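You operate a simulated robot arm through the tools that you are given. There is no shell and no other tool. Be economical: measure what you need, move in short steps, check, and stop when the job is done.

You are at the controls of a simulated two-armed robot. One attempt, no reset.

## Task
Set the cream and teal stop blocks in the green row, push the teal rail against them and clamp it.
Fine: cream goes in hole 62, teal in hole 72; the rail with that band; the lever clamp on the grey post; leave the other blocks, rails and clamps. Set down upright: stop block painted cream, stop block painted teal.

The check looks at the end state, three seconds after you hand in, the way a careful person would. Anything else that was tipped, shoved, dropped, spilled or broken makes it a failure.

## Robot
Two 7-joint arms with fingered hands on one trunk, on a base that drives. Base frame: it is fixed to the floor where the robot stands at the start and does not move with it; the origin is under the middle of the robot, x ahead of it, y to its left, z up. Units: mm, degrees, N and s.
The left shoulder is at the start at [70, 169, 1218], the right one opposite. With the tool pointing down near the work surface each hand reaches from about 100 to 680 mm from the robot's upright axis, wherever it stands, measured 20 degrees to its own side. Places, roughly: box rail with the blue band [500, 1000, 750]; box rail with the green band [500, 1250, 750]; box rail with the orange band [500, 1000, 750]; lever clamp on the cream post [1250, 500, 1000]; lever clamp on the teal post [1250, 250, 1000]; lever of the clamp on the blue base [400, -2100, 1000]; lever of the clamp on the cream base [700, -3700, 1000]; lever of the clamp on the cream post [1300, 500, 1000]; lever of the clamp on the green base [700, -3200, 1000]; lever of the clamp on the grey post [800, 500, 1000]; lever of the clamp on the purple base [700, -3500, 1000]; lever of the clamp on the teal post [1300, 300, 1000]; lever of the clamp on the yellow base [700, -2500, 1000]; stop block painted orange (4x4x8 cm) [500, 300, 900]. Payload 3.4 kg a hand.
Tool frame (each hand has its own): the origin (TCP) lies between the finger pads and is the grasp point; the fingertips stand 23 mm ahead of it; z points along the fingers, y is the line along which they close. The gripper opens to 116 mm. The gripper's body begins 65 mm behind the TCP. The gripper is a hand of 4 fingers: y runs from the thumb to the fingers, the wrist lies at [0, 0, -211] in the tool frame.
Orientation is told as [roll, pitch, yaw] about the base's x, y, z axes, in that order, counted from this pose: with the fingers straight down and closing along the base's y, the tool's x points along the base's -x, its y along +y and its z along -z.

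## Interface
- The arms move only by the tool step_arm. It takes "left_series", "right_series" or both (then of equal length, played together; a hand with none holds still); each is a list that holds one entry, the list of rows, each a list of 6 numbers: the turn, a rotation vector about the tool's x, y, z in units of 45 degrees (1.0 is 45 degrees), then the shift along the tool's x, y, z in units of 300 mm (1.0 is 300 mm). In form: [[[rx, ry, rz, x, y, z], ...]]. A call has 1 to 8 rows; each row is the pose to reach, as a shift and turn from the pose commanded when the call began, along the tool's axes at that moment. A call with a number of a shift or a turn outside -1 to 1 is refused whole. Rows are played at 5 a second. More than 50 mm and 8.6 degrees between two rows, and nothing of the call is played. A pose out of reach is approached as far as the arm can. The call stops where the force on the tool passes 90 N (or 10 N more than at its start, if that is more) or the arm is blocked; 0.2 s more then pass. In this call time passes only in rows, and 0.2 s behind the last. It gives the time, the measured TCP pose, the force on the tool (base axes), the opening and the grip force at its end, in the units of the frame above (readings bear some noise), with the torque about the TCP (base axes, N m) and any sound that the robot's microphone picked up.
- Cameras (640 x 400 px; columns grow to the right, rows downward): "scene" is now at [127, 37.4, 1447.4]; the picture's right is [0.45, -0.90, 0.00], its down [-0.51, -0.26, -0.82] and it looks along [0.73, 0.37, -0.57] (base axes); focal length 257 px, centre (320, 200). "left" rides on the left gripper at [-69, 1, -90] in its tool frame; the picture's right is [-0.01, -1.00, 0.00], its down [0.79, -0.01, -0.61] and it looks along [0.61, -0.01, 0.79] (tool axes); focal length 251 px, centre (320, 200). "right" rides on the right gripper at [69, 1, -90] in its tool frame; the picture's right is [-0.01, 1.00, 0.00], its down [-0.80, -0.01, -0.61] and it looks along [-0.61, -0.01, 0.80] (tool axes); focal length 251 px, centre (320, 200). There is no depth. A picture from a camera that has moved, and an enlarged one, comes with that camera's place and axes in the base frame and with its lens.
- camera(camera): a new picture of that camera. It takes no simulated time.
- move_column(by): slides the trunk up (or, below 0, down) by that many mm; the arms and the scene camera ride with it, the base frame stays. It gives what a move gives, with no picture.
- roll_base(legs): drives the robot by 1 to 6 legs, each [ahead, left, turn to the left] in mm, mm and degrees, along the robot's own axes; the way and the turn of a leg run together, so that a leg with both is an arc; at most 1500 mm and 180 degrees a leg. The arms and the cameras ride along, it lands a little off, and it stops where it bumps. It gives what a move gives.
- move_fingers(finger1, finger2, finger3, thumb_bend, hand): sets how far each is bent, from 0 (flat) to 100 (curled in); at 30 the hand is open as for a grip, at 70 the pads meet at the TCP. One left out holds its place. A second passes; each finger stops where it meets its share of the squeeze, and holds until it gets a number again. It is the only way to open and close the hand. It gives what a move gives, with no picture; readings hold the bend of each and the force on the fingers (four entries, about 0 where the hand has none), thumb and palm.
- head_to(pan, tilt): turns the head with the scene camera to pan (to the left, within 86 degrees either way) and tilt (down, from -29 to 69), counted from straight ahead of the robot. It gives what a move gives.
- enlarge(camera, box): a new picture of the part [left, top, right, bottom] of that camera's present view, enlarged. It takes no simulated time.
- close_job(): hands the job in; it is judged then, once.

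Go step by step. Nothing tells you exact positions but the pictures and the camera data: compare them with the known pose of the tool, close in by small moves and look again before you grip or let go. The budget is 120 turns and 108 pictures, counting those below and the enlarged ones. Unless the task says otherwise, let go and move clear before handing in, and close with one line.

The tools are called after "Emit:" as name(argument=value, ...) on one line, values as JSON. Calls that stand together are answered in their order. step_arm: Moves the arms, as the interface text tells. Its arguments: {"type":"object","properties":{"left_series":{"type":"array","items":{"type":"array","items":{"type":"array","items":{"type":"number"}}}},"right_series":{"type":"array","items":{"type":"array","items":{"type":"array","items":{"type":"number"}}}}},"required":[]} The other tools are called the same way: move_column (by) slides the trunk up or down; move_fingers (finger1, finger2, finger3, thumb_bend, hand) moves the fingers one by one; roll_base (legs) drives the base; head_to (pan, tilt) turns the head that bears the scene camera; camera (camera) takes a picture; enlarge (camera, box) takes an enlarged picture of a part of a camera's view; close_job () hands the job in.

At the start:

```text
time: 0.0
left_ee_pos: [329.3, 470.7, 1123.9]
left_tcp_rot: [0.1, 0.1, 0.0]
left_wrist_force: [0.0, 0.4, 0.2]
left_torque: [-0.03, 0.05, -0.01]
left_width: 115.8
left_grasp_force: 0.1
left_shape: jaw
left_bend: [30.0, 30.0, 30.0, 30.0]
left_finger forces: [0.1, 0.1, 0.0, 0.1, 0.1, 0.0]
right_ee_pos: [347.0, 29.1, 1307.3]
right_tcp_rot: [0.1, -0.1, 0.0]
right_wrist_force: [0.6, 0.5, 0.5]
right_torque: [0.0, 0.02, 0.0]
right_width: 115.9
right_grasp_force: 0.0
right_shape: jaw
right_bend: [30.0, 30.0, 30.0, 30.0]
right_finger forces: [0.0, 0.0, 0.0, 0.1, 0.1, 0.0]
trunk travel left (down, up): [-725.0, 215.0]
robot x, y, heading: [-2.7, -0.2, -0.2]
head pan, tilt: [26.5, 34.9]
```

scene: 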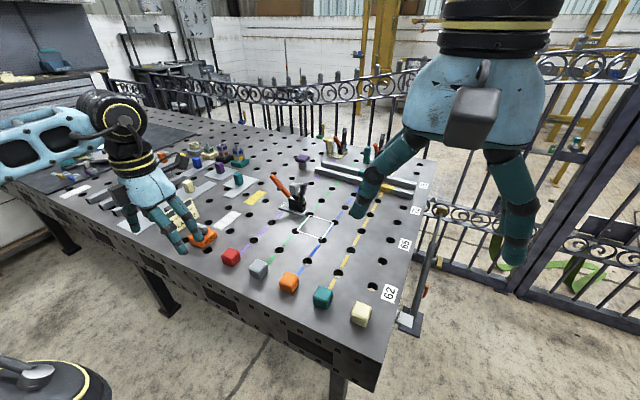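
right: 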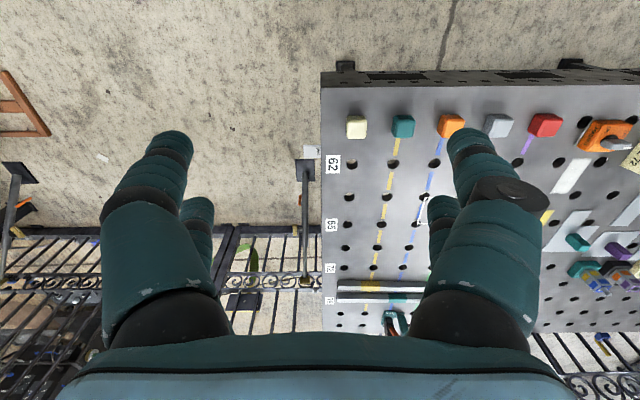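
left: 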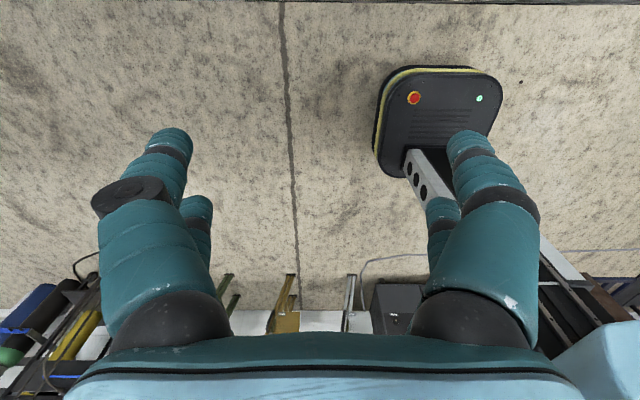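

I see a fixture table ahead-left with holes in a grid, coloured lines, five stop blocks along the near edge, and a lever clamp. I'll look closer before moving.

Emit:
enlarge(camera="scene", box=[200, 120, 440, 340])

Emit:
enlarge(camera="right", box=[310, 60, 640, 350])

```text
1.82 times, centred on (320, 230) of scene
camera zoom: at [127.0, 37.4, 1447.4], right [0.45, -0.9, 0.0], down [-0.51, -0.26, -0.82], along [0.73, 0.37, -0.57], focal length 467 px, centre (320, 146)
```

zoom: 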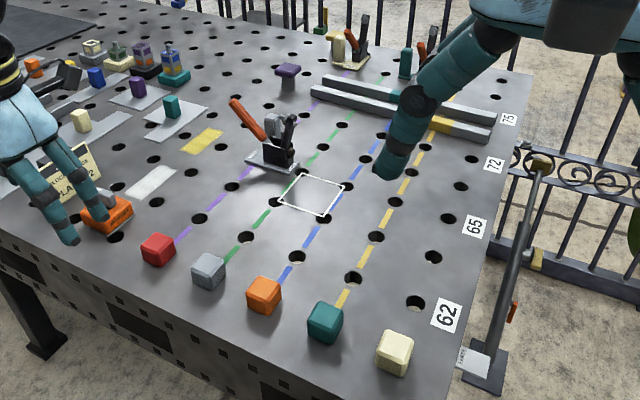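

```text
1.38 times, centred on (475, 205) of right
camera zoom: at [276.5, 31.4, 1396.5], right [0.01, 1.0, 0.0], down [0.79, -0.01, 0.61], along [0.61, 0.0, -0.79], focal length 347 px, centre (106, 193)
```

zoom: 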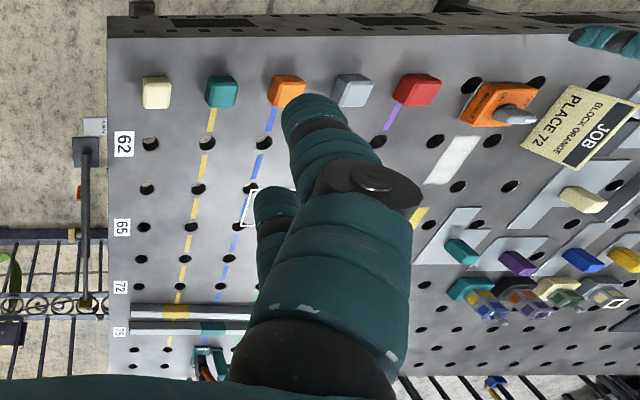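

The hole rows are about 100 mm apart, and the labels 62, 65, 72 and 75 sit on every second row. I'll move the right hand out of the scene view and look again.

Emit:
step_arm(right_series=[[[0, 0, 0, 0, -0.16, 0], [0, 0, 0, 0, -0.32, 0], [0, 0, 0, 0, -0.48, 0], [0, 0, 0, 0.1, -0.64, 0], [0, 0, 0, 0.2, -0.76, 0], [0, 0, 0, 0.3, -0.86, 0]]])

Emit:
enlarge(camera="scene", box=[240, 120, 440, 245])

Emit:
enlarge(camera="scene", box=[220, 200, 420, 325])

```text
refused: row 4 steps farther than a row can; nothing moved
```

```text
3.20 times, centred on (340, 182) of scene
camera zoom: at [127.0, 37.4, 1447.4], right [0.45, -0.9, 0.0], down [-0.51, -0.26, -0.82], along [0.73, 0.37, -0.57], focal length 822 px, centre (256, 256)
```

zoom: 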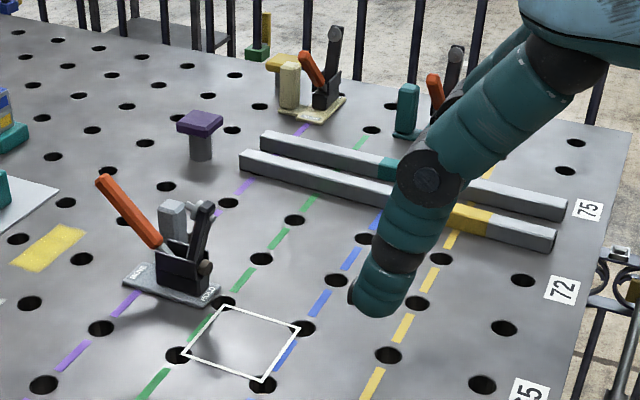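

```text
3.20 times, centred on (320, 262) of scene
camera zoom: at [127.0, 37.4, 1447.4], right [0.45, -0.9, 0.0], down [-0.51, -0.26, -0.82], along [0.73, 0.37, -0.57], focal length 822 px, centre (320, 0)
```

zoom: 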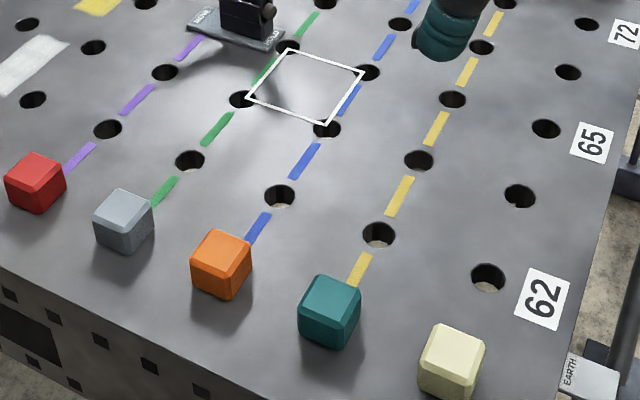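

The outline lies between the green and blue columns, next to the grey-post clamp. I'll move the right hand aside in smaller steps, then look closer.

Emit:
step_arm(right_series=[[[0, 0, 0, 0, -0.15, 0], [0, 0, 0, 0, -0.3, 0], [0, 0, 0, 0, -0.45, 0], [0, 0, 0, 0, -0.6, 0], [0, 0, 0, 0, -0.75, 0], [0, 0, 0, 0, -0.9, 0]]])

Emit:
enlarge(camera="scene", box=[240, 120, 440, 245])

Emit:
enlarge(camera="scene", box=[255, 165, 345, 245])

Emit:
enlarge(camera="scene", box=[40, 130, 260, 260])

```text
time: 1.4
left_ee_pos: [328.4, 469.2, 1125.6]
left_tcp_rot: [0.2, 0.0, 0.0]
left_wrist_force: [0.3, 0.5, 0.2]
left_torque: [0.01, -0.01, 0.0]
left_width: 116.0
left_grasp_force: 0.0
left_shape: jaw
left_bend: [30.0, 30.0, 30.0, 30.0]
left_finger forces: [0.1, 0.0, 0.0, 0.0, 0.0, 0.0]
right_ee_pos: [346.3, -243.8, 1304.9]
right_tcp_rot: [0.2, -0.1, -0.1]
right_wrist_force: [0.0, -1.1, 0.1]
right_torque: [0.03, -0.01, 0.01]
right_width: 115.8
right_grasp_force: 0.1
right_shape: jaw
right_bend: [30.0, 30.0, 30.0, 30.0]
right_finger forces: [0.1, 0.1, 0.0, 0.0, 0.1, 0.1]
trunk travel left (down, up): [-725.0, 215.0]
robot x, y, heading: [0.2, 1.4, 0.1]
head pan, tilt: [26.5, 34.9]
```

```text
3.20 times, centred on (340, 182) of scene
camera zoom: at [126.4, 35.4, 1447.6], right [0.45, -0.9, 0.0], down [-0.51, -0.25, -0.82], along [0.73, 0.37, -0.57], focal length 822 px, centre (256, 256)
```

zoom: 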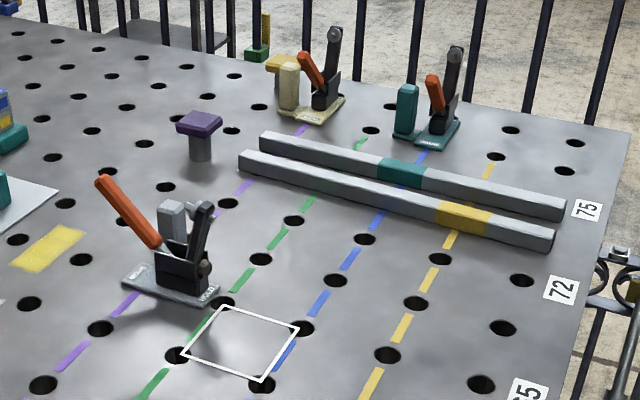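

```text
5.00 times, centred on (300, 205) of scene
camera zoom: at [126.4, 35.4, 1447.6], right [0.45, -0.9, 0.0], down [-0.51, -0.25, -0.82], along [0.73, 0.37, -0.57], focal length 1285 px, centre (420, 175)
```

zoom: 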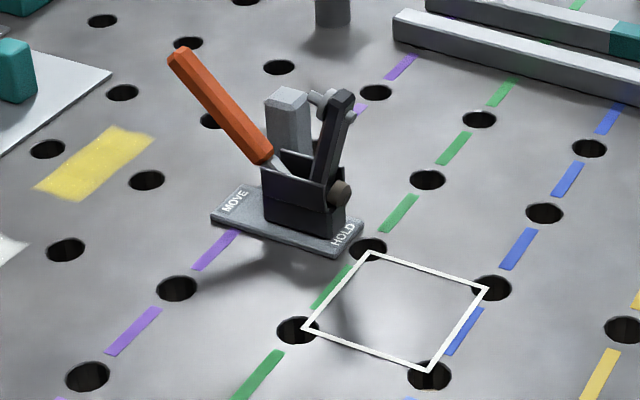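

```text
2.91 times, centred on (150, 195) of scene
camera zoom: at [126.4, 35.4, 1447.6], right [0.45, -0.9, 0.0], down [-0.51, -0.25, -0.82], along [0.73, 0.37, -0.57], focal length 747 px, centre (814, 214)
```

zoom: 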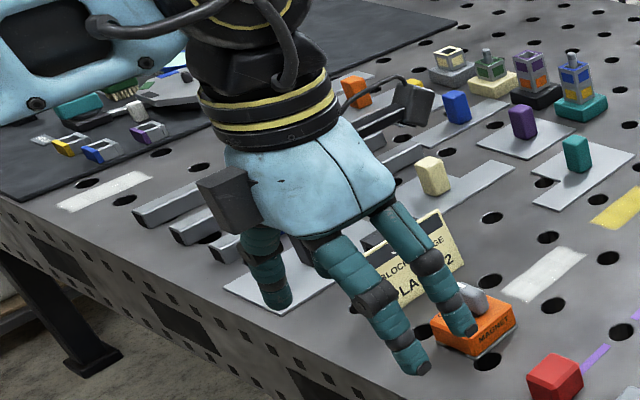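

The clamp plate reads MOVE on the lever end and HOLD on the arm end, and the teal-banded rail is the far one of the pair. Next I'll look for space to drive around the table.

Emit:
head_to(pan=0, tilt=50)

Emit:
camera(camera="scene")

Emit:
camera(camera="right")

```text
time: 2.3
left_ee_pos: [329.4, 470.2, 1125.3]
left_tcp_rot: [0.0, 0.0, 0.0]
left_wrist_force: [0.1, 0.0, -0.1]
left_torque: [-0.04, -0.01, 0.0]
left_width: 116.2
left_grasp_force: 0.0
left_shape: jaw
left_bend: [30.0, 30.0, 30.0, 30.0]
left_finger forces: [0.0, 0.0, 0.0, 0.1, 0.1, 0.0]
right_ee_pos: [348.2, -239.5, 1305.6]
right_tcp_rot: [0.1, -0.1, 0.0]
right_wrist_force: [0.6, 0.4, -0.2]
right_torque: [0.03, 0.0, 0.0]
right_width: 115.8
right_grasp_force: 0.1
right_shape: jaw
right_bend: [30.0, 30.0, 30.0, 30.0]
right_finger forces: [0.0, 0.1, 0.0, 0.0, 0.0, 0.0]
trunk travel left (down, up): [-725.0, 215.0]
robot x, y, heading: [0.8, -1.7, -0.2]
head pan, tilt: [0.0, 50.0]
```

```text
97 pictures are left
camera scene: at [125.3, -1.5, 1425.6], right [0.0, -1.0, 0.0], down [-0.77, 0.0, -0.64], along [0.64, 0.0, -0.77], focal length 257 px, centre (320, 200)
```

scene: 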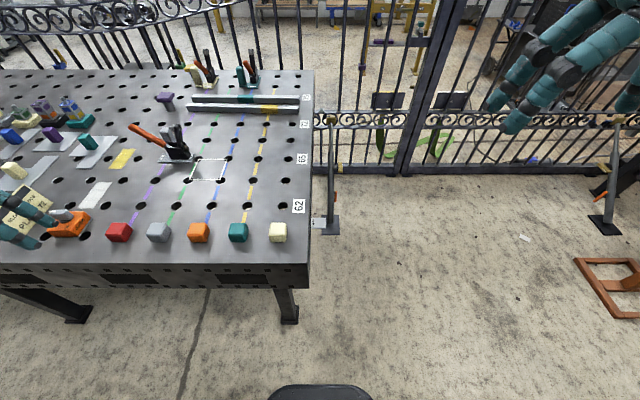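

```text
96 pictures are left
camera right: at [277.8, -238.3, 1394.6], right [0.01, 1.0, 0.0], down [0.79, -0.01, 0.61], along [0.61, 0.0, -0.79], focal length 251 px, centre (320, 200)
```

right: 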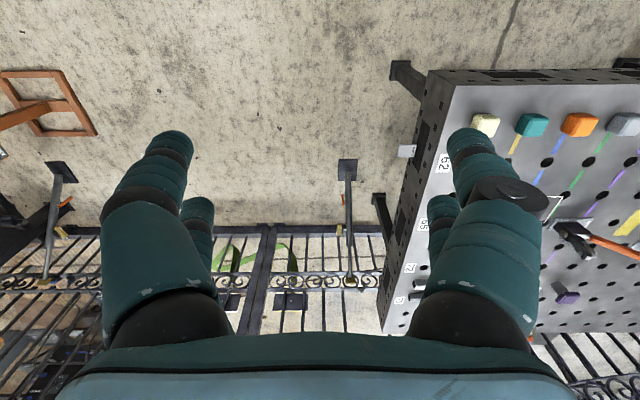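

Space on the table's right side is clear (pole at about [1093, -68], fence at x about 1620), and the table is open underneath between its legs. I'll drive round to that side and face the work.

Emit:
roll_base(legs=[[0, -500, 0], [800, 0, 0], [0, 0, 90], [220, 0, 0]])

Emit:
head_to(pan=0, tilt=45)

Emit:
camera(camera="scene")

Emit:
camera(camera="left")

```text
time: 14.3
left_ee_pos: [349.2, 41.9, 1124.7]
left_tcp_rot: [0.0, -0.2, 89.8]
left_wrist_force: [-0.4, -0.1, -0.2]
left_torque: [0.04, 0.01, 0.0]
left_width: 115.9
left_grasp_force: 0.1
left_shape: jaw
left_bend: [30.0, 30.0, 30.0, 30.0]
left_finger forces: [0.0, 0.0, 0.0, 0.1, 0.1, 0.1]
right_ee_pos: [1059.9, 56.0, 1306.4]
right_tcp_rot: [0.1, -0.3, 89.7]
right_wrist_force: [1.1, -0.6, -0.5]
right_torque: [0.0, 0.02, 0.03]
right_width: 116.1
right_grasp_force: 0.1
right_shape: jaw
right_bend: [30.0, 30.0, 30.0, 30.0]
right_finger forces: [0.0, 0.0, 0.0, 0.0, 0.0, 0.0]
trunk travel left (down, up): [-725.0, 215.0]
robot x, y, heading: [821.9, -291.3, 89.8]
head pan, tilt: [0.0, 50.0]
```

```text
time: 15.0
left_ee_pos: [349.0, 42.6, 1124.9]
left_tcp_rot: [0.0, 0.1, 89.6]
left_wrist_force: [0.8, -0.4, -0.7]
left_torque: [0.0, 0.03, 0.02]
left_width: 115.9
left_grasp_force: 0.0
left_shape: jaw
left_bend: [30.0, 30.0, 30.0, 30.0]
left_finger forces: [0.0, 0.0, 0.1, 0.0, 0.0, 0.1]
right_ee_pos: [1060.3, 57.3, 1304.2]
right_tcp_rot: [0.0, -0.2, 89.7]
right_wrist_force: [0.2, 0.7, -0.8]
right_torque: [0.04, 0.03, -0.02]
right_width: 115.8
right_grasp_force: 0.1
right_shape: jaw
right_bend: [30.0, 30.0, 30.0, 30.0]
right_finger forces: [0.1, 0.0, 0.0, 0.0, 0.0, 0.1]
trunk travel left (down, up): [-725.0, 215.0]
robot x, y, heading: [820.9, -288.4, 89.5]
head pan, tilt: [0.0, 45.0]
```

```text
95 pictures are left
camera scene: at [817.0, -158.8, 1432.4], right [1.0, 0.0, 0.0], down [0.0, -0.71, -0.71], along [0.0, 0.71, -0.71], focal length 257 px, centre (320, 200)
```

scene: 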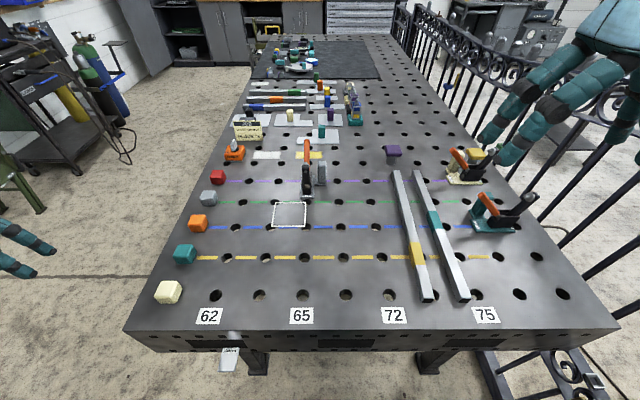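

```text
94 pictures are left
camera left: at [349.1, 111.9, 1213.8], right [1.0, 0.0, 0.0], down [0.0, -0.79, 0.61], along [0.0, -0.61, -0.79], focal length 251 px, centre (320, 200)
```

left: 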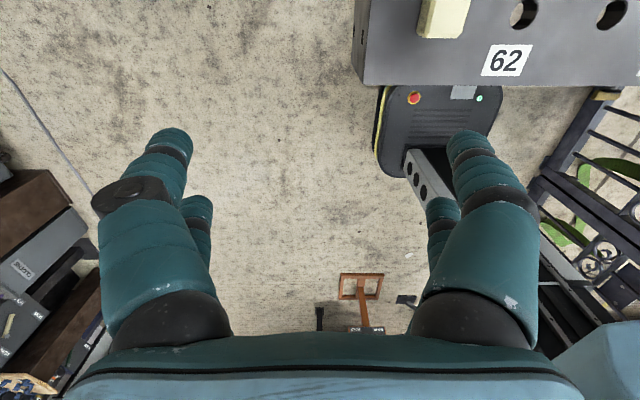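

From this side the grid is clear: rows at x = 477 + 100k (62→577, 65→777, 72→977) and the green column at y of about 405, with the table top near z 860. I'll look closely at the clamp, rails and blocks.

Emit:
enlarge(camera="scene", box=[260, 130, 350, 235])

Emit:
enlarge(camera="scene", box=[370, 150, 500, 320])

Emit:
enlarge(camera="scene", box=[130, 160, 260, 330])

```text
3.81 times, centred on (305, 182) of scene
camera zoom: at [817.0, -158.8, 1432.4], right [1.0, 0.0, 0.0], down [0.0, -0.71, -0.71], along [0.0, 0.71, -0.71], focal length 979 px, centre (377, 267)
```

zoom: 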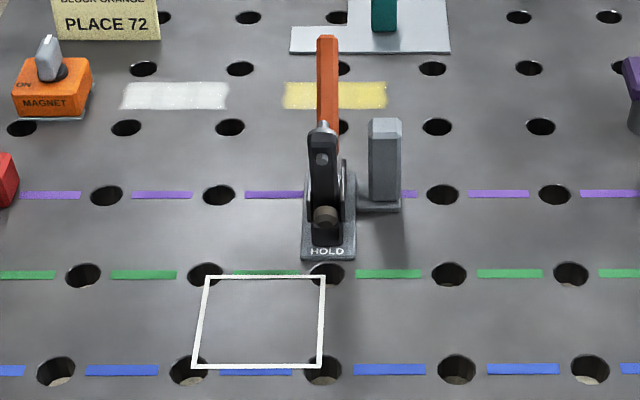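

```text
2.35 times, centred on (435, 235) of scene
camera zoom: at [817.0, -158.8, 1432.4], right [1.0, 0.0, 0.0], down [0.0, -0.71, -0.71], along [0.0, 0.71, -0.71], focal length 604 px, centre (49, 118)
```

zoom: 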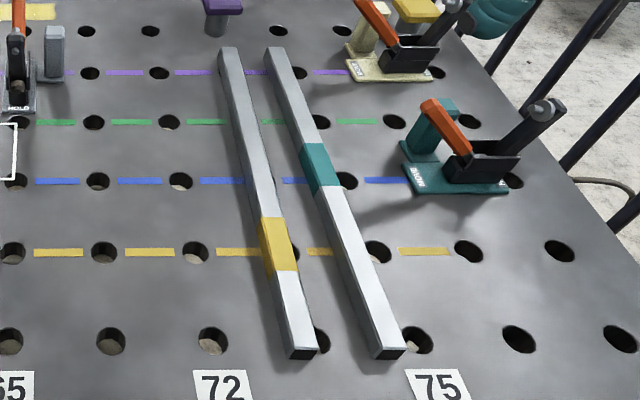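

```text
2.35 times, centred on (195, 245) of scene
camera zoom: at [817.0, -158.8, 1432.4], right [1.0, 0.0, 0.0], down [0.0, -0.71, -0.71], along [0.0, 0.71, -0.71], focal length 604 px, centre (614, 94)
```

zoom: 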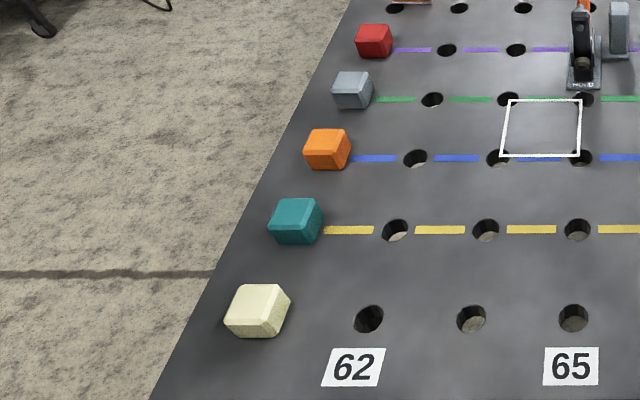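

Clamp HOLD edge is at about (776, 424), its arm pivots near y 441 with roughly 85 mm reach, so it presses at y of about 360. That is where the rail lies if it sits against the stops' near side. I'll drive in closer, shifting left to stay off the pole.

Emit:
roll_base(legs=[[0, 55, 0.4], [165, 0, 0]])

Emit:
camera(camera="scene")

Emit:
camera(camera="right")

```text
time: 17.0
left_ee_pos: [291.7, 203.4, 1125.2]
left_tcp_rot: [0.1, -0.1, 90.0]
left_wrist_force: [0.8, -0.6, 0.3]
left_torque: [0.02, -0.02, 0.02]
left_width: 115.8
left_grasp_force: 0.0
left_shape: jaw
left_bend: [30.0, 30.0, 30.0, 30.0]
left_finger forces: [0.1, 0.0, 0.0, 0.0, 0.0, 0.0]
right_ee_pos: [1003.4, 222.4, 1305.7]
right_tcp_rot: [0.1, -0.2, 89.9]
right_wrist_force: [1.2, -0.4, 0.0]
right_torque: [0.05, 0.04, -0.01]
right_width: 116.1
right_grasp_force: 0.0
right_shape: jaw
right_bend: [30.0, 30.0, 30.0, 30.0]
right_finger forces: [0.1, 0.0, 0.1, 0.0, 0.0, 0.1]
trunk travel left (down, up): [-725.0, 215.0]
robot x, y, heading: [763.4, -117.9, 90.0]
head pan, tilt: [0.0, 45.0]
```

```text
90 pictures are left
camera scene: at [760.7, 3.7, 1432.8], right [1.0, 0.0, 0.0], down [0.0, -0.71, -0.71], along [0.0, 0.71, -0.71], focal length 257 px, centre (320, 200)
```

scene: 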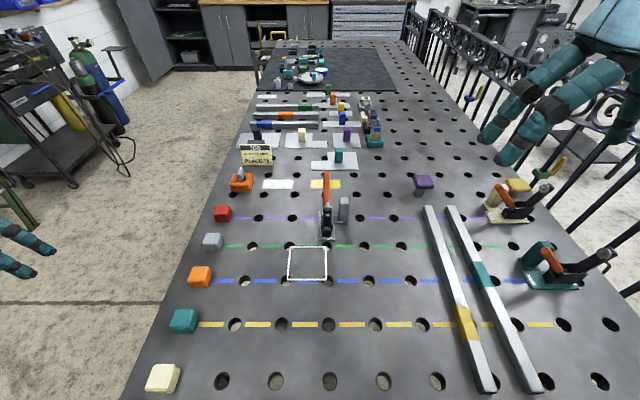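

```text
89 pictures are left
camera right: at [1001.7, 153.9, 1395.2], right [-1.0, 0.01, 0.0], down [0.01, 0.79, 0.61], along [0.0, 0.61, -0.79], focal length 251 px, centre (320, 200)
```

right: 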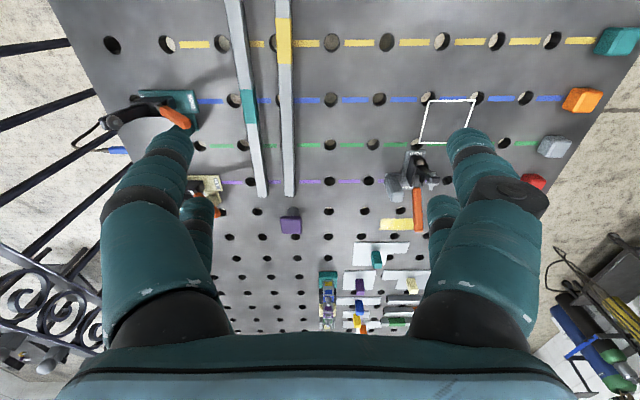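

The right view confirms the layout. I'll bring the left hand over the cream block at about (477, 105), hovering well above it.

Emit:
step_arm(left_series=[[[0, 0, 0, 0.0545, -0.1028, 0.0695], [0, 0, 0, 0.109, -0.2056, 0.139], [0, 0, 0, 0.1635, -0.3084, 0.2085], [0, 0, 0, 0.218, -0.4112, 0.278], [0, 0, 0, 0.2725, -0.514, 0.3475], [0, 0, 0, 0.327, -0.617, 0.417]]])

Emit:
camera(camera="left")

Emit:
camera(camera="scene")

```text
time: 18.4
left_ee_pos: [459.1, 174.2, 994.5]
left_tcp_rot: [-0.1, 0.2, 90.1]
left_wrist_force: [-0.4, -0.1, 0.0]
left_torque: [0.0, 0.0, -0.03]
left_width: 115.9
left_grasp_force: 0.0
left_shape: jaw
left_bend: [30.0, 30.0, 30.0, 30.0]
left_finger forces: [0.0, 0.1, 0.0, 0.1, 0.0, 0.0]
left hand out of reach, approached as far as the arm can: row 4, 5, 6
right_ee_pos: [1002.7, 226.5, 1305.1]
right_tcp_rot: [0.2, 0.1, 90.0]
right_wrist_force: [0.2, -0.1, -0.1]
right_torque: [0.0, -0.01, 0.0]
right_width: 116.0
right_grasp_force: 0.1
right_shape: jaw
right_bend: [30.0, 30.0, 30.0, 30.0]
right_finger forces: [0.0, 0.1, 0.0, 0.0, 0.0, 0.0]
trunk travel left (down, up): [-725.0, 215.0]
robot x, y, heading: [765.5, -124.3, 90.2]
head pan, tilt: [0.0, 45.0]
```

```text
88 pictures are left
camera left: at [458.8, 243.2, 1084.0], right [1.0, 0.01, 0.0], down [0.01, -0.79, 0.61], along [0.01, -0.61, -0.79], focal length 251 px, centre (320, 200)
```

left: 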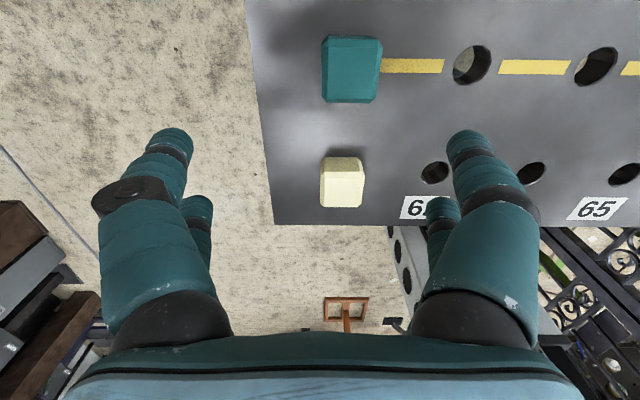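

```text
87 pictures are left
camera scene: at [759.3, 8.9, 1432.3], right [1.0, 0.0, 0.0], down [0.0, -0.71, -0.71], along [0.0, 0.71, -0.71], focal length 257 px, centre (320, 200)
```

scene: 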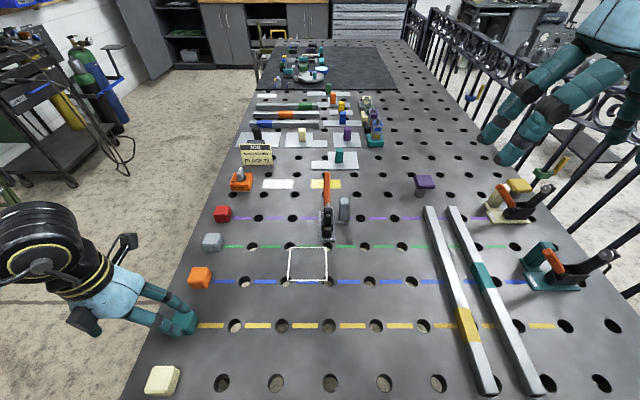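

The cream block is too close in to the side for the left arm. I'll slide the base left so the blocks lie more ahead; the leg near (510, 160) still stays clear of the base front.

Emit:
roll_base(legs=[[0, 145, 0]])

```text
time: 19.7
left_ee_pos: [325.1, 171.4, 994.6]
left_tcp_rot: [-0.1, 0.2, 89.2]
left_wrist_force: [0.1, -0.8, 0.1]
left_torque: [-0.02, 0.0, 0.0]
left_width: 116.0
left_grasp_force: 0.0
left_shape: jaw
left_bend: [30.0, 30.0, 30.0, 30.0]
left_finger forces: [0.0, 0.1, 0.0, 0.1, 0.0, 0.0]
right_ee_pos: [868.2, 215.8, 1305.8]
right_tcp_rot: [0.0, -0.1, 89.2]
right_wrist_force: [0.2, 0.2, 0.7]
right_torque: [0.0, 0.01, 0.02]
right_width: 115.8
right_grasp_force: 0.1
right_shape: jaw
right_bend: [30.0, 30.0, 30.0, 30.0]
right_finger forces: [0.0, 0.0, 0.1, 0.1, 0.0, 0.0]
trunk travel left (down, up): [-725.0, 215.0]
robot x, y, heading: [623.0, -129.9, 89.5]
head pan, tilt: [0.0, 45.0]
```

Emit:
step_arm(left_series=[[[0, 0, 0, 0, -0.15, 0]]])

```text
time: 20.1
left_ee_pos: [371.1, 178.9, 996.4]
left_tcp_rot: [0.0, 0.3, 89.2]
left_wrist_force: [0.2, -0.5, -0.8]
left_torque: [-0.04, 0.0, -0.01]
left_width: 115.9
left_grasp_force: 0.0
left_shape: jaw
left_bend: [30.0, 30.0, 30.0, 30.0]
left_finger forces: [0.0, 0.1, 0.0, 0.1, 0.1, 0.1]
left hand out of reach, approached as far as the arm can: row 1
right_ee_pos: [869.9, 217.8, 1305.2]
right_tcp_rot: [0.0, 0.1, 89.1]
right_wrist_force: [-0.4, -0.2, -0.5]
right_torque: [0.0, -0.01, -0.04]
right_width: 116.1
right_grasp_force: 0.0
right_shape: jaw
right_bend: [30.0, 30.0, 30.0, 30.0]
right_finger forces: [0.1, 0.0, 0.1, 0.1, 0.1, 0.1]
trunk travel left (down, up): [-725.0, 215.0]
robot x, y, heading: [630.6, -126.6, 89.2]
head pan, tilt: [0.0, 45.0]
```

The wrist is too near shoulder height there, so the arm is folded too tight. I'll raise the trunk to give it room.

Emit:
move_column(by=150)

Emit:
step_arm(left_series=[[[0, 0, 0, 0, -0.1, 0.1], [0, 0, 0, 0, -0.2, 0.2], [0, 0, 0, 0, -0.28, 0.3], [0, 0, 0, 0, -0.35, 0.4], [0, 0, 0, 0.1, -0.35, 0.5], [0, 0, 0, 0.2, -0.35, 0.5]]])

Emit:
camera(camera="left")

```text
time: 21.9
left_ee_pos: [371.1, 176.9, 1145.0]
left_tcp_rot: [0.0, 0.2, 89.2]
left_wrist_force: [0.0, 0.3, 0.7]
left_torque: [0.03, -0.03, -0.03]
left_width: 115.8
left_grasp_force: 0.0
left_shape: jaw
left_bend: [30.0, 30.0, 30.0, 30.0]
left_finger forces: [0.0, 0.1, 0.1, 0.0, 0.0, 0.0]
right_ee_pos: [870.0, 214.0, 1455.5]
right_tcp_rot: [0.1, -0.1, 89.2]
right_wrist_force: [-0.5, -0.7, 0.1]
right_torque: [-0.02, -0.01, 0.0]
right_width: 116.0
right_grasp_force: 0.2
right_shape: jaw
right_bend: [30.0, 30.0, 30.0, 30.0]
right_finger forces: [0.0, 0.0, 0.1, 0.0, 0.1, 0.1]
trunk travel left (down, up): [-875.0, 65.0]
robot x, y, heading: [625.2, -130.6, 89.4]
head pan, tilt: [0.0, 45.0]
```

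```text
time: 23.3
left_ee_pos: [475.9, 114.7, 996.7]
left_tcp_rot: [0.0, 0.2, 89.2]
left_wrist_force: [-0.3, 0.0, -0.5]
left_torque: [0.0, 0.01, 0.04]
left_width: 115.7
left_grasp_force: 0.0
left_shape: jaw
left_bend: [30.0, 30.0, 30.0, 30.0]
left_finger forces: [0.0, 0.0, 0.0, 0.0, 0.0, 0.0]
right_ee_pos: [869.2, 213.4, 1456.1]
right_tcp_rot: [0.1, -0.2, 89.2]
right_wrist_force: [0.0, -1.0, 0.0]
right_torque: [0.03, -0.03, 0.02]
right_width: 115.7
right_grasp_force: 0.1
right_shape: jaw
right_bend: [30.0, 30.0, 30.0, 30.0]
right_finger forces: [0.1, 0.0, 0.1, 0.0, 0.0, 0.0]
trunk travel left (down, up): [-875.0, 65.0]
robot x, y, heading: [622.0, -124.7, 89.4]
head pan, tilt: [0.0, 45.0]
```

```text
86 pictures are left
camera left: at [476.6, 184.6, 1084.3], right [1.0, -0.01, 0.0], down [0.0, -0.79, 0.61], along [0.0, -0.61, -0.79], focal length 251 px, centre (320, 200)
```

left: 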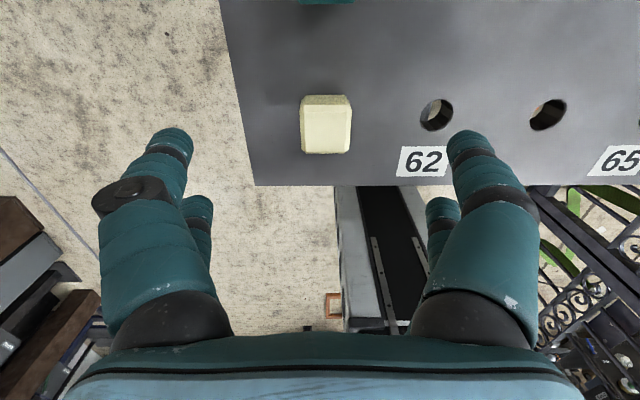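

The arm now reaches. The block is at about (482, 111), so I'll correct by a few mm and the yaw, then descend to grip height.

Emit:
step_arm(left_series=[[[0, 0, -0.018, 0.012, -0.02, 0.1], [0, 0, -0.018, 0.012, -0.02, 0.2], [0, 0, -0.018, 0.012, -0.02, 0.28]]])

Emit:
camera(camera="left")

Emit:
camera(camera="scene")

```text
time: 24.1
left_ee_pos: [481.7, 111.5, 910.7]
left_tcp_rot: [0.0, 0.2, 90.0]
left_wrist_force: [0.1, 0.2, 0.1]
left_torque: [0.03, -0.01, -0.04]
left_width: 115.9
left_grasp_force: 0.2
left_shape: jaw
left_bend: [30.0, 30.0, 30.0, 30.0]
left_finger forces: [0.0, 0.0, 0.1, 0.0, 0.0, 0.1]
right_ee_pos: [870.3, 215.5, 1454.9]
right_tcp_rot: [0.1, -0.1, 89.2]
right_wrist_force: [0.0, 0.0, 0.1]
right_torque: [0.0, 0.02, 0.03]
right_width: 115.9
right_grasp_force: 0.1
right_shape: jaw
right_bend: [30.0, 30.0, 30.0, 30.0]
right_finger forces: [0.0, 0.1, 0.0, 0.0, 0.1, 0.1]
trunk travel left (down, up): [-875.0, 65.0]
robot x, y, heading: [623.8, -128.2, 89.1]
head pan, tilt: [0.0, 45.0]
```

```text
85 pictures are left
camera left: at [481.1, 181.2, 1000.0], right [1.0, 0.01, 0.0], down [0.01, -0.79, 0.61], along [0.01, -0.61, -0.79], focal length 251 px, centre (320, 200)
```

left: 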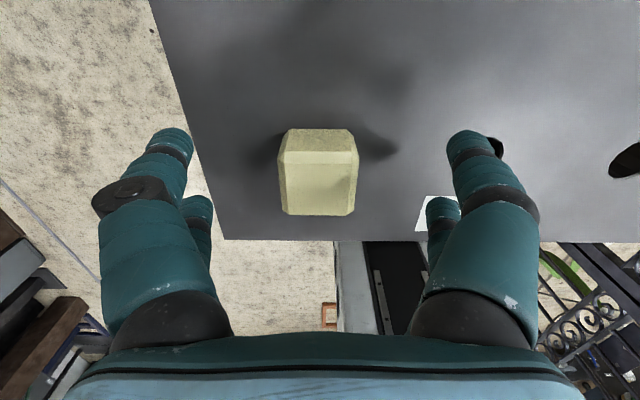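

```text
84 pictures are left
camera scene: at [624.3, 0.9, 1582.5], right [1.0, -0.01, 0.0], down [-0.01, -0.71, -0.71], along [0.01, 0.71, -0.71], focal length 257 px, centre (320, 200)
```

scene: 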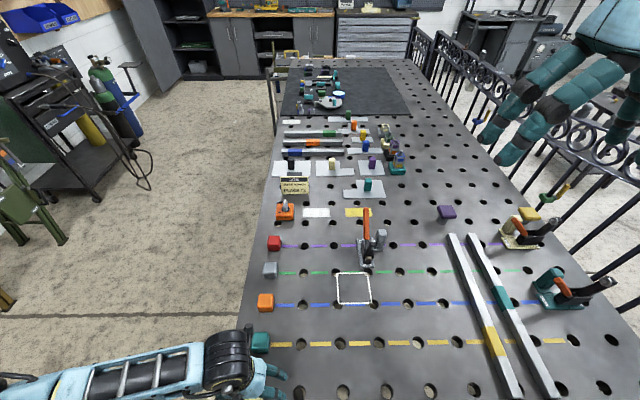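

Emit:
step_arm(left_series=[[[0, 0, 0, 0, 0, 0.075]]])

Emit:
move_fingers(hand="left", finger1=70, finger2=70, finger3=70, thumb_bend=70)

Emit:
camera(camera="left")

```text
time: 24.5
left_ee_pos: [483.6, 112.4, 889.5]
left_tcp_rot: [-0.1, 0.0, 90.0]
left_wrist_force: [0.4, 0.8, -0.5]
left_torque: [0.0, 0.01, 0.0]
left_width: 116.1
left_grasp_force: 0.0
left_shape: jaw
left_bend: [30.0, 30.0, 30.0, 30.0]
left_finger forces: [0.0, 0.0, 0.0, 0.0, 0.1, 0.0]
right_ee_pos: [869.4, 214.4, 1456.0]
right_tcp_rot: [0.1, -0.1, 89.2]
right_wrist_force: [0.2, -0.6, 0.3]
right_torque: [0.01, -0.01, -0.02]
right_width: 116.0
right_grasp_force: 0.0
right_shape: jaw
right_bend: [30.0, 30.0, 30.0, 30.0]
right_finger forces: [0.0, 0.1, 0.1, 0.0, 0.0, 0.0]
trunk travel left (down, up): [-875.0, 65.0]
robot x, y, heading: [622.8, -126.2, 89.1]
head pan, tilt: [0.0, 45.0]
```

```text
time: 25.5
left_ee_pos: [481.5, 113.0, 889.8]
left_tcp_rot: [0.0, 0.2, 90.1]
left_wrist_force: [0.3, -0.2, -0.4]
left_torque: [-0.01, -0.02, -0.01]
left_width: 10.7
left_grasp_force: 11.3
left_shape: fingers
left_bend: [66.0, 57.0, 58.0, 68.0]
left_finger forces: [3.5, 7.4, 7.3, 0.0, 3.3, 0.0]
right_ee_pos: [869.9, 215.3, 1456.6]
right_tcp_rot: [0.0, -0.2, 89.3]
right_wrist_force: [0.6, 0.4, 0.1]
right_torque: [-0.01, 0.0, 0.02]
right_width: 116.1
right_grasp_force: 0.1
right_shape: jaw
right_bend: [30.0, 30.0, 30.0, 30.0]
right_finger forces: [0.1, 0.0, 0.0, 0.1, 0.0, 0.1]
trunk travel left (down, up): [-875.0, 65.0]
robot x, y, heading: [624.8, -130.6, 89.4]
head pan, tilt: [0.0, 45.0]
```

```text
83 pictures are left
camera left: at [481.9, 182.1, 978.8], right [1.0, 0.01, 0.0], down [0.01, -0.79, 0.61], along [0.01, -0.61, -0.79], focal length 251 px, centre (320, 200)
```

left: 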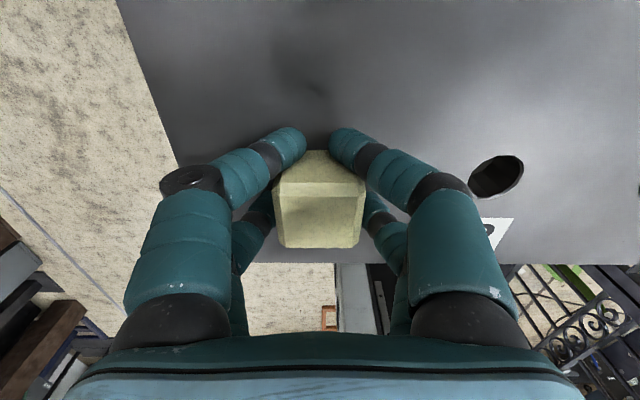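

The front pair of fingers is slipping past the block's +y corner while the rear pair grips. I'll open, shift 8 mm toward -y and grip again.

Emit:
move_fingers(hand="left", finger1=30, finger2=30, finger3=30, thumb_bend=30)

Emit:
step_arm(left_series=[[[0, 0, 0, 0.03, 0, 0]]])

Emit:
move_fingers(hand="left", finger1=70, finger2=70, finger3=70, thumb_bend=70)

Emit:
camera(camera="left")

```text
time: 26.5
left_ee_pos: [482.2, 112.8, 890.8]
left_tcp_rot: [-0.1, 0.2, 90.0]
left_wrist_force: [-0.1, -0.5, 0.5]
left_torque: [-0.02, -0.01, 0.01]
left_width: 116.5
left_grasp_force: 0.1
left_shape: fingers
left_bend: [30.0, 30.0, 30.0, 30.0]
left_finger forces: [0.0, 0.0, 0.1, 0.0, 0.0, 0.1]
right_ee_pos: [869.4, 216.1, 1456.2]
right_tcp_rot: [0.1, -0.1, 89.2]
right_wrist_force: [0.8, -0.1, -0.1]
right_torque: [0.01, -0.03, 0.0]
right_width: 116.1
right_grasp_force: 0.1
right_shape: jaw
right_bend: [30.0, 30.0, 30.0, 30.0]
right_finger forces: [0.0, 0.0, 0.1, 0.0, 0.0, 0.1]
trunk travel left (down, up): [-875.0, 65.0]
robot x, y, heading: [622.7, -131.3, 89.1]
head pan, tilt: [0.0, 45.0]
```

```text
time: 26.9
left_ee_pos: [481.8, 103.3, 888.3]
left_tcp_rot: [0.0, 0.2, 90.0]
left_wrist_force: [0.4, -0.1, -0.4]
left_torque: [0.0, -0.01, 0.03]
left_width: 116.3
left_grasp_force: 0.0
left_shape: fingers
left_bend: [30.0, 30.0, 30.0, 30.0]
left_finger forces: [0.1, 0.0, 0.1, 0.1, 0.1, 0.1]
right_ee_pos: [869.7, 213.5, 1456.4]
right_tcp_rot: [0.1, -0.1, 89.3]
right_wrist_force: [0.2, -0.2, 0.5]
right_torque: [0.02, -0.05, 0.01]
right_width: 116.1
right_grasp_force: 0.0
right_shape: jaw
right_bend: [30.0, 30.0, 30.0, 30.0]
right_finger forces: [0.0, 0.0, 0.0, 0.1, 0.0, 0.0]
trunk travel left (down, up): [-875.0, 65.0]
robot x, y, heading: [624.2, -131.7, 89.4]
head pan, tilt: [0.0, 45.0]
```

```text
time: 27.9
left_ee_pos: [482.3, 103.9, 889.9]
left_tcp_rot: [0.0, 0.2, 89.9]
left_wrist_force: [-0.2, -0.6, 0.5]
left_torque: [0.01, 0.01, -0.03]
left_width: 35.9
left_grasp_force: 18.2
left_shape: fingers
left_bend: [56.0, 57.0, 59.0, 60.0]
left_finger forces: [9.2, 8.9, 7.0, 0.0, 11.3, 0.1]
right_ee_pos: [869.2, 214.6, 1456.0]
right_tcp_rot: [0.1, -0.1, 89.2]
right_wrist_force: [0.5, 0.4, 0.2]
right_torque: [0.02, -0.02, 0.0]
right_width: 116.0
right_grasp_force: 0.1
right_shape: jaw
right_bend: [30.0, 30.0, 30.0, 30.0]
right_finger forces: [0.1, 0.1, 0.1, 0.0, 0.0, 0.0]
trunk travel left (down, up): [-875.0, 65.0]
robot x, y, heading: [624.7, -126.4, 89.2]
head pan, tilt: [0.0, 45.0]
```

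```text
82 pictures are left
camera left: at [481.7, 173.2, 978.6], right [1.0, 0.01, 0.0], down [0.01, -0.79, 0.61], along [0.01, -0.61, -0.79], focal length 251 px, centre (320, 200)
```

left: 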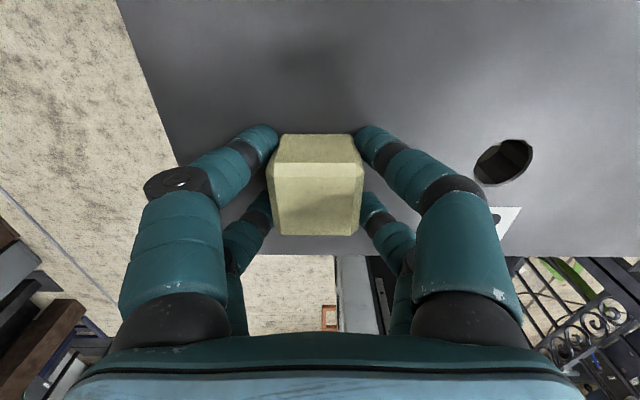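

All four fingers now grip the block. I'll lift it straight up about 100 mm and see whether it has a peg.

Emit:
step_arm(left_series=[[[0, 0, 0, 0, 0, -0.1], [0, 0, 0, 0, 0, -0.22], [0, 0, 0, 0, 0, -0.36]]])

Emit:
camera(camera="left")

Emit:
enlarge(camera="scene", box=[160, 280, 420, 400])

```text
time: 28.7
left_ee_pos: [480.9, 104.8, 995.6]
left_tcp_rot: [0.1, 0.3, 90.0]
left_wrist_force: [-0.1, -0.2, -3.7]
left_torque: [0.0, 0.02, 0.02]
left_width: 35.8
left_grasp_force: 18.0
left_shape: fingers
left_bend: [56.0, 56.0, 59.0, 60.0]
left_finger forces: [9.3, 9.1, 7.1, 0.1, 11.1, 0.0]
right_ee_pos: [870.5, 214.4, 1455.7]
right_tcp_rot: [0.1, -0.1, 89.2]
right_wrist_force: [0.0, -0.5, 0.1]
right_torque: [-0.02, 0.01, 0.0]
right_width: 115.9
right_grasp_force: 0.0
right_shape: jaw
right_bend: [30.0, 30.0, 30.0, 30.0]
right_finger forces: [0.0, 0.1, 0.1, 0.1, 0.0, 0.0]
trunk travel left (down, up): [-875.0, 65.0]
robot x, y, heading: [623.9, -131.1, 89.4]
head pan, tilt: [0.0, 45.0]
```

```text
81 pictures are left
camera left: at [480.9, 173.4, 1085.0], right [1.0, 0.01, 0.0], down [0.01, -0.79, 0.61], along [0.01, -0.61, -0.79], focal length 251 px, centre (320, 200)
```

left: 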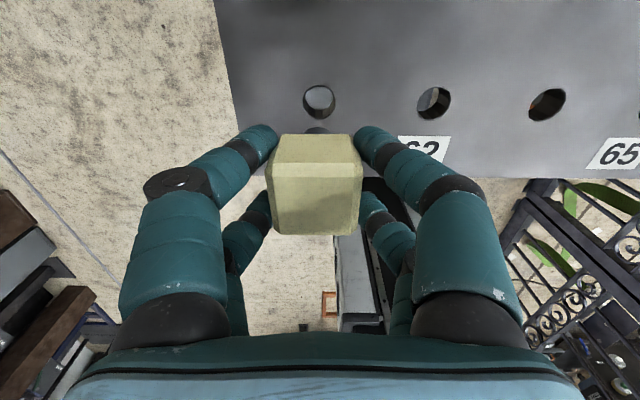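

```text
2.46 times, centred on (290, 340) of scene
camera zoom: at [624.3, 0.7, 1582.4], right [1.0, -0.01, 0.0], down [-0.01, -0.71, -0.71], along [0.01, 0.71, -0.71], focal length 632 px, centre (394, -145)
```

zoom: 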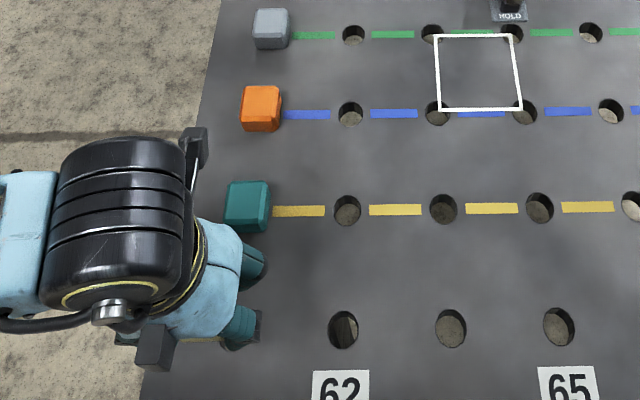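

The block has a peg and its hole is revealed below. I'll carry it exactly +100 mm x, +300 mm y, over hole 62 of the green row.

Emit:
step_arm(left_series=[[[0, 0, 0, -0.1429, -0.0476, 0], [0, 0, 0, -0.2857, -0.0952, 0], [0, 0, 0, -0.4286, -0.1429, 0], [0, 0, 0, -0.5714, -0.1905, 0], [0, 0, 0, -0.7143, -0.2381, 0], [0, 0, 0, -0.8571, -0.2857, 0], [0, 0, 0, -1.0, -0.3333, 0]]])

Emit:
camera(camera="left")

Emit:
enlarge(camera="scene", box=[220, 200, 420, 325])

```text
time: 30.3
left_ee_pos: [582.0, 407.0, 993.6]
left_tcp_rot: [-0.1, 0.2, 89.9]
left_wrist_force: [0.3, 0.3, -3.0]
left_torque: [0.03, 0.02, -0.03]
left_width: 35.9
left_grasp_force: 17.9
left_shape: fingers
left_bend: [56.0, 56.0, 59.0, 60.0]
left_finger forces: [9.3, 8.8, 6.9, 0.1, 11.1, 0.1]
right_ee_pos: [871.1, 218.1, 1454.8]
right_tcp_rot: [0.2, 0.0, 89.3]
right_wrist_force: [-0.4, 0.5, 0.7]
right_torque: [-0.02, 0.0, -0.03]
right_width: 116.0
right_grasp_force: 0.0
right_shape: jaw
right_bend: [30.0, 30.0, 30.0, 30.0]
right_finger forces: [0.1, 0.0, 0.0, 0.0, 0.0, 0.0]
trunk travel left (down, up): [-875.0, 65.0]
robot x, y, heading: [622.4, -131.0, 89.4]
head pan, tilt: [0.0, 45.0]
```

```text
79 pictures are left
camera left: at [582.5, 476.5, 1083.2], right [1.0, 0.01, 0.0], down [0.01, -0.79, 0.61], along [0.0, -0.61, -0.79], focal length 251 px, centre (320, 200)
```

left: 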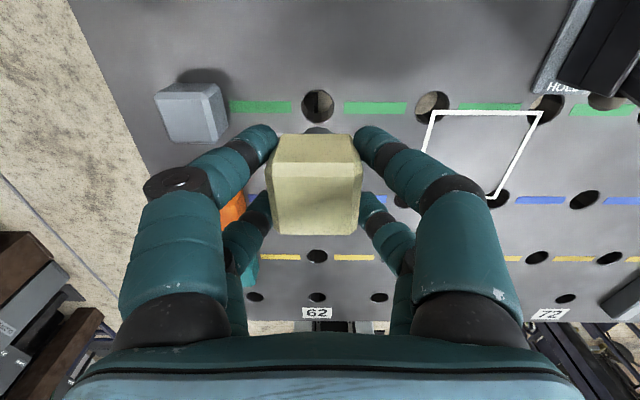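

```text
3.20 times, centred on (320, 262) of scene
camera zoom: at [626.1, 2.4, 1582.3], right [1.0, -0.01, 0.0], down [-0.01, -0.71, -0.71], along [0.01, 0.71, -0.71], focal length 822 px, centre (320, 0)
```

zoom: 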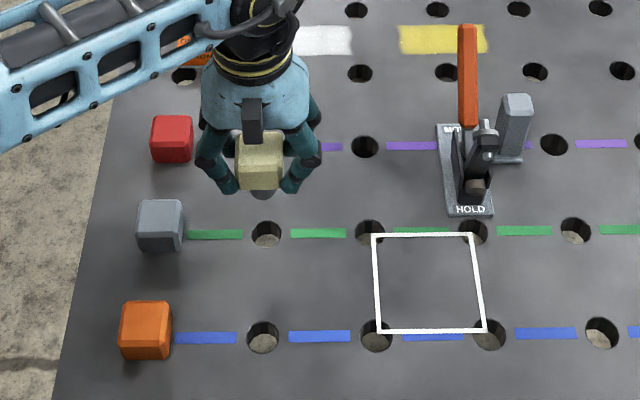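

Emit:
enlarge(camera="left", box=[260, 70, 380, 145])

```text
5.33 times, centred on (320, 108) of left
camera zoom: at [582.5, 476.5, 1083.2], right [1.0, 0.01, 0.0], down [0.01, -0.79, 0.61], along [0.0, -0.61, -0.79], focal length 1341 px, centre (320, 693)
```

zoom: 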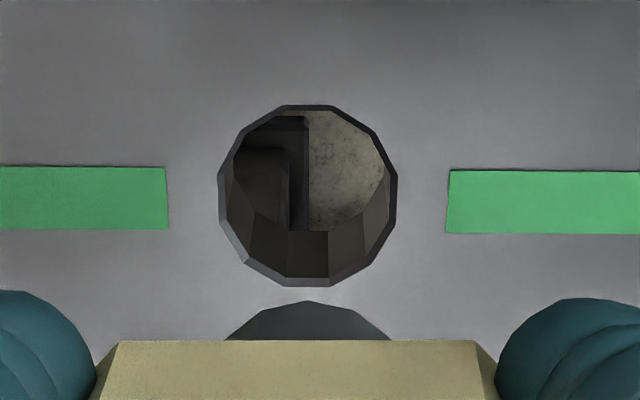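

The view suggests the hand is 2–3 mm too far +y. I'll correct slightly and go lower, where parallax is small, to check peg against hole.

Emit:
step_arm(left_series=[[[0, 0, 0, 0.007, 0.002, 0.1], [0, 0, 0, 0.007, 0.002, 0.17]]])

Emit:
enlarge(camera="left", box=[240, 70, 400, 170])

Emit:
enlarge(camera="scene", box=[255, 220, 355, 290])

```text
time: 30.9
left_ee_pos: [582.1, 403.1, 945.7]
left_tcp_rot: [-0.1, 0.2, 90.0]
left_wrist_force: [-0.8, 0.2, -2.4]
left_torque: [0.02, 0.01, 0.03]
left_width: 35.9
left_grasp_force: 18.1
left_shape: fingers
left_bend: [56.0, 56.0, 59.0, 60.0]
left_finger forces: [9.2, 8.9, 7.0, 0.0, 11.2, 0.0]
right_ee_pos: [870.0, 216.3, 1455.4]
right_tcp_rot: [0.1, 0.0, 89.3]
right_wrist_force: [0.6, -0.7, 0.4]
right_torque: [0.0, 0.02, 0.02]
right_width: 115.7
right_grasp_force: 0.0
right_shape: jaw
right_bend: [30.0, 30.0, 30.0, 30.0]
right_finger forces: [0.0, 0.0, 0.1, 0.0, 0.1, 0.0]
trunk travel left (down, up): [-875.0, 65.0]
robot x, y, heading: [624.4, -129.1, 89.1]
head pan, tilt: [0.0, 45.0]
```

```text
4.00 times, centred on (320, 120) of left
camera zoom: at [582.3, 472.9, 1034.2], right [1.0, 0.01, 0.0], down [0.01, -0.79, 0.61], along [0.01, -0.61, -0.79], focal length 1006 px, centre (320, 520)
```

zoom: 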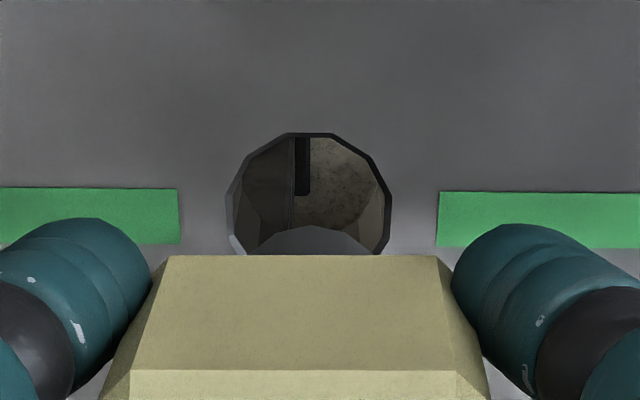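

```text
5.71 times, centred on (305, 255) of scene
camera zoom: at [625.2, 1.9, 1582.4], right [1.0, -0.01, 0.0], down [-0.01, -0.71, -0.71], along [0.01, 0.71, -0.71], focal length 1468 px, centre (406, -114)
```

zoom: 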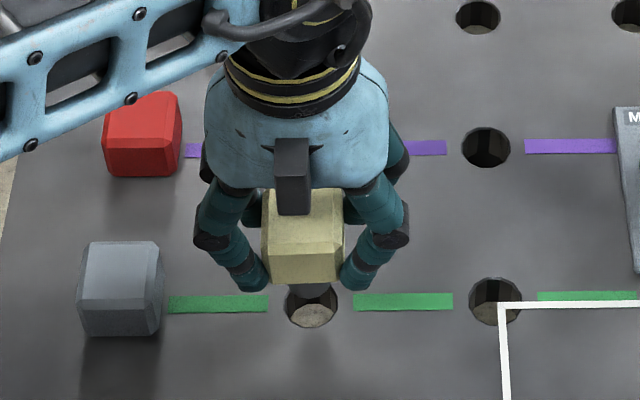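

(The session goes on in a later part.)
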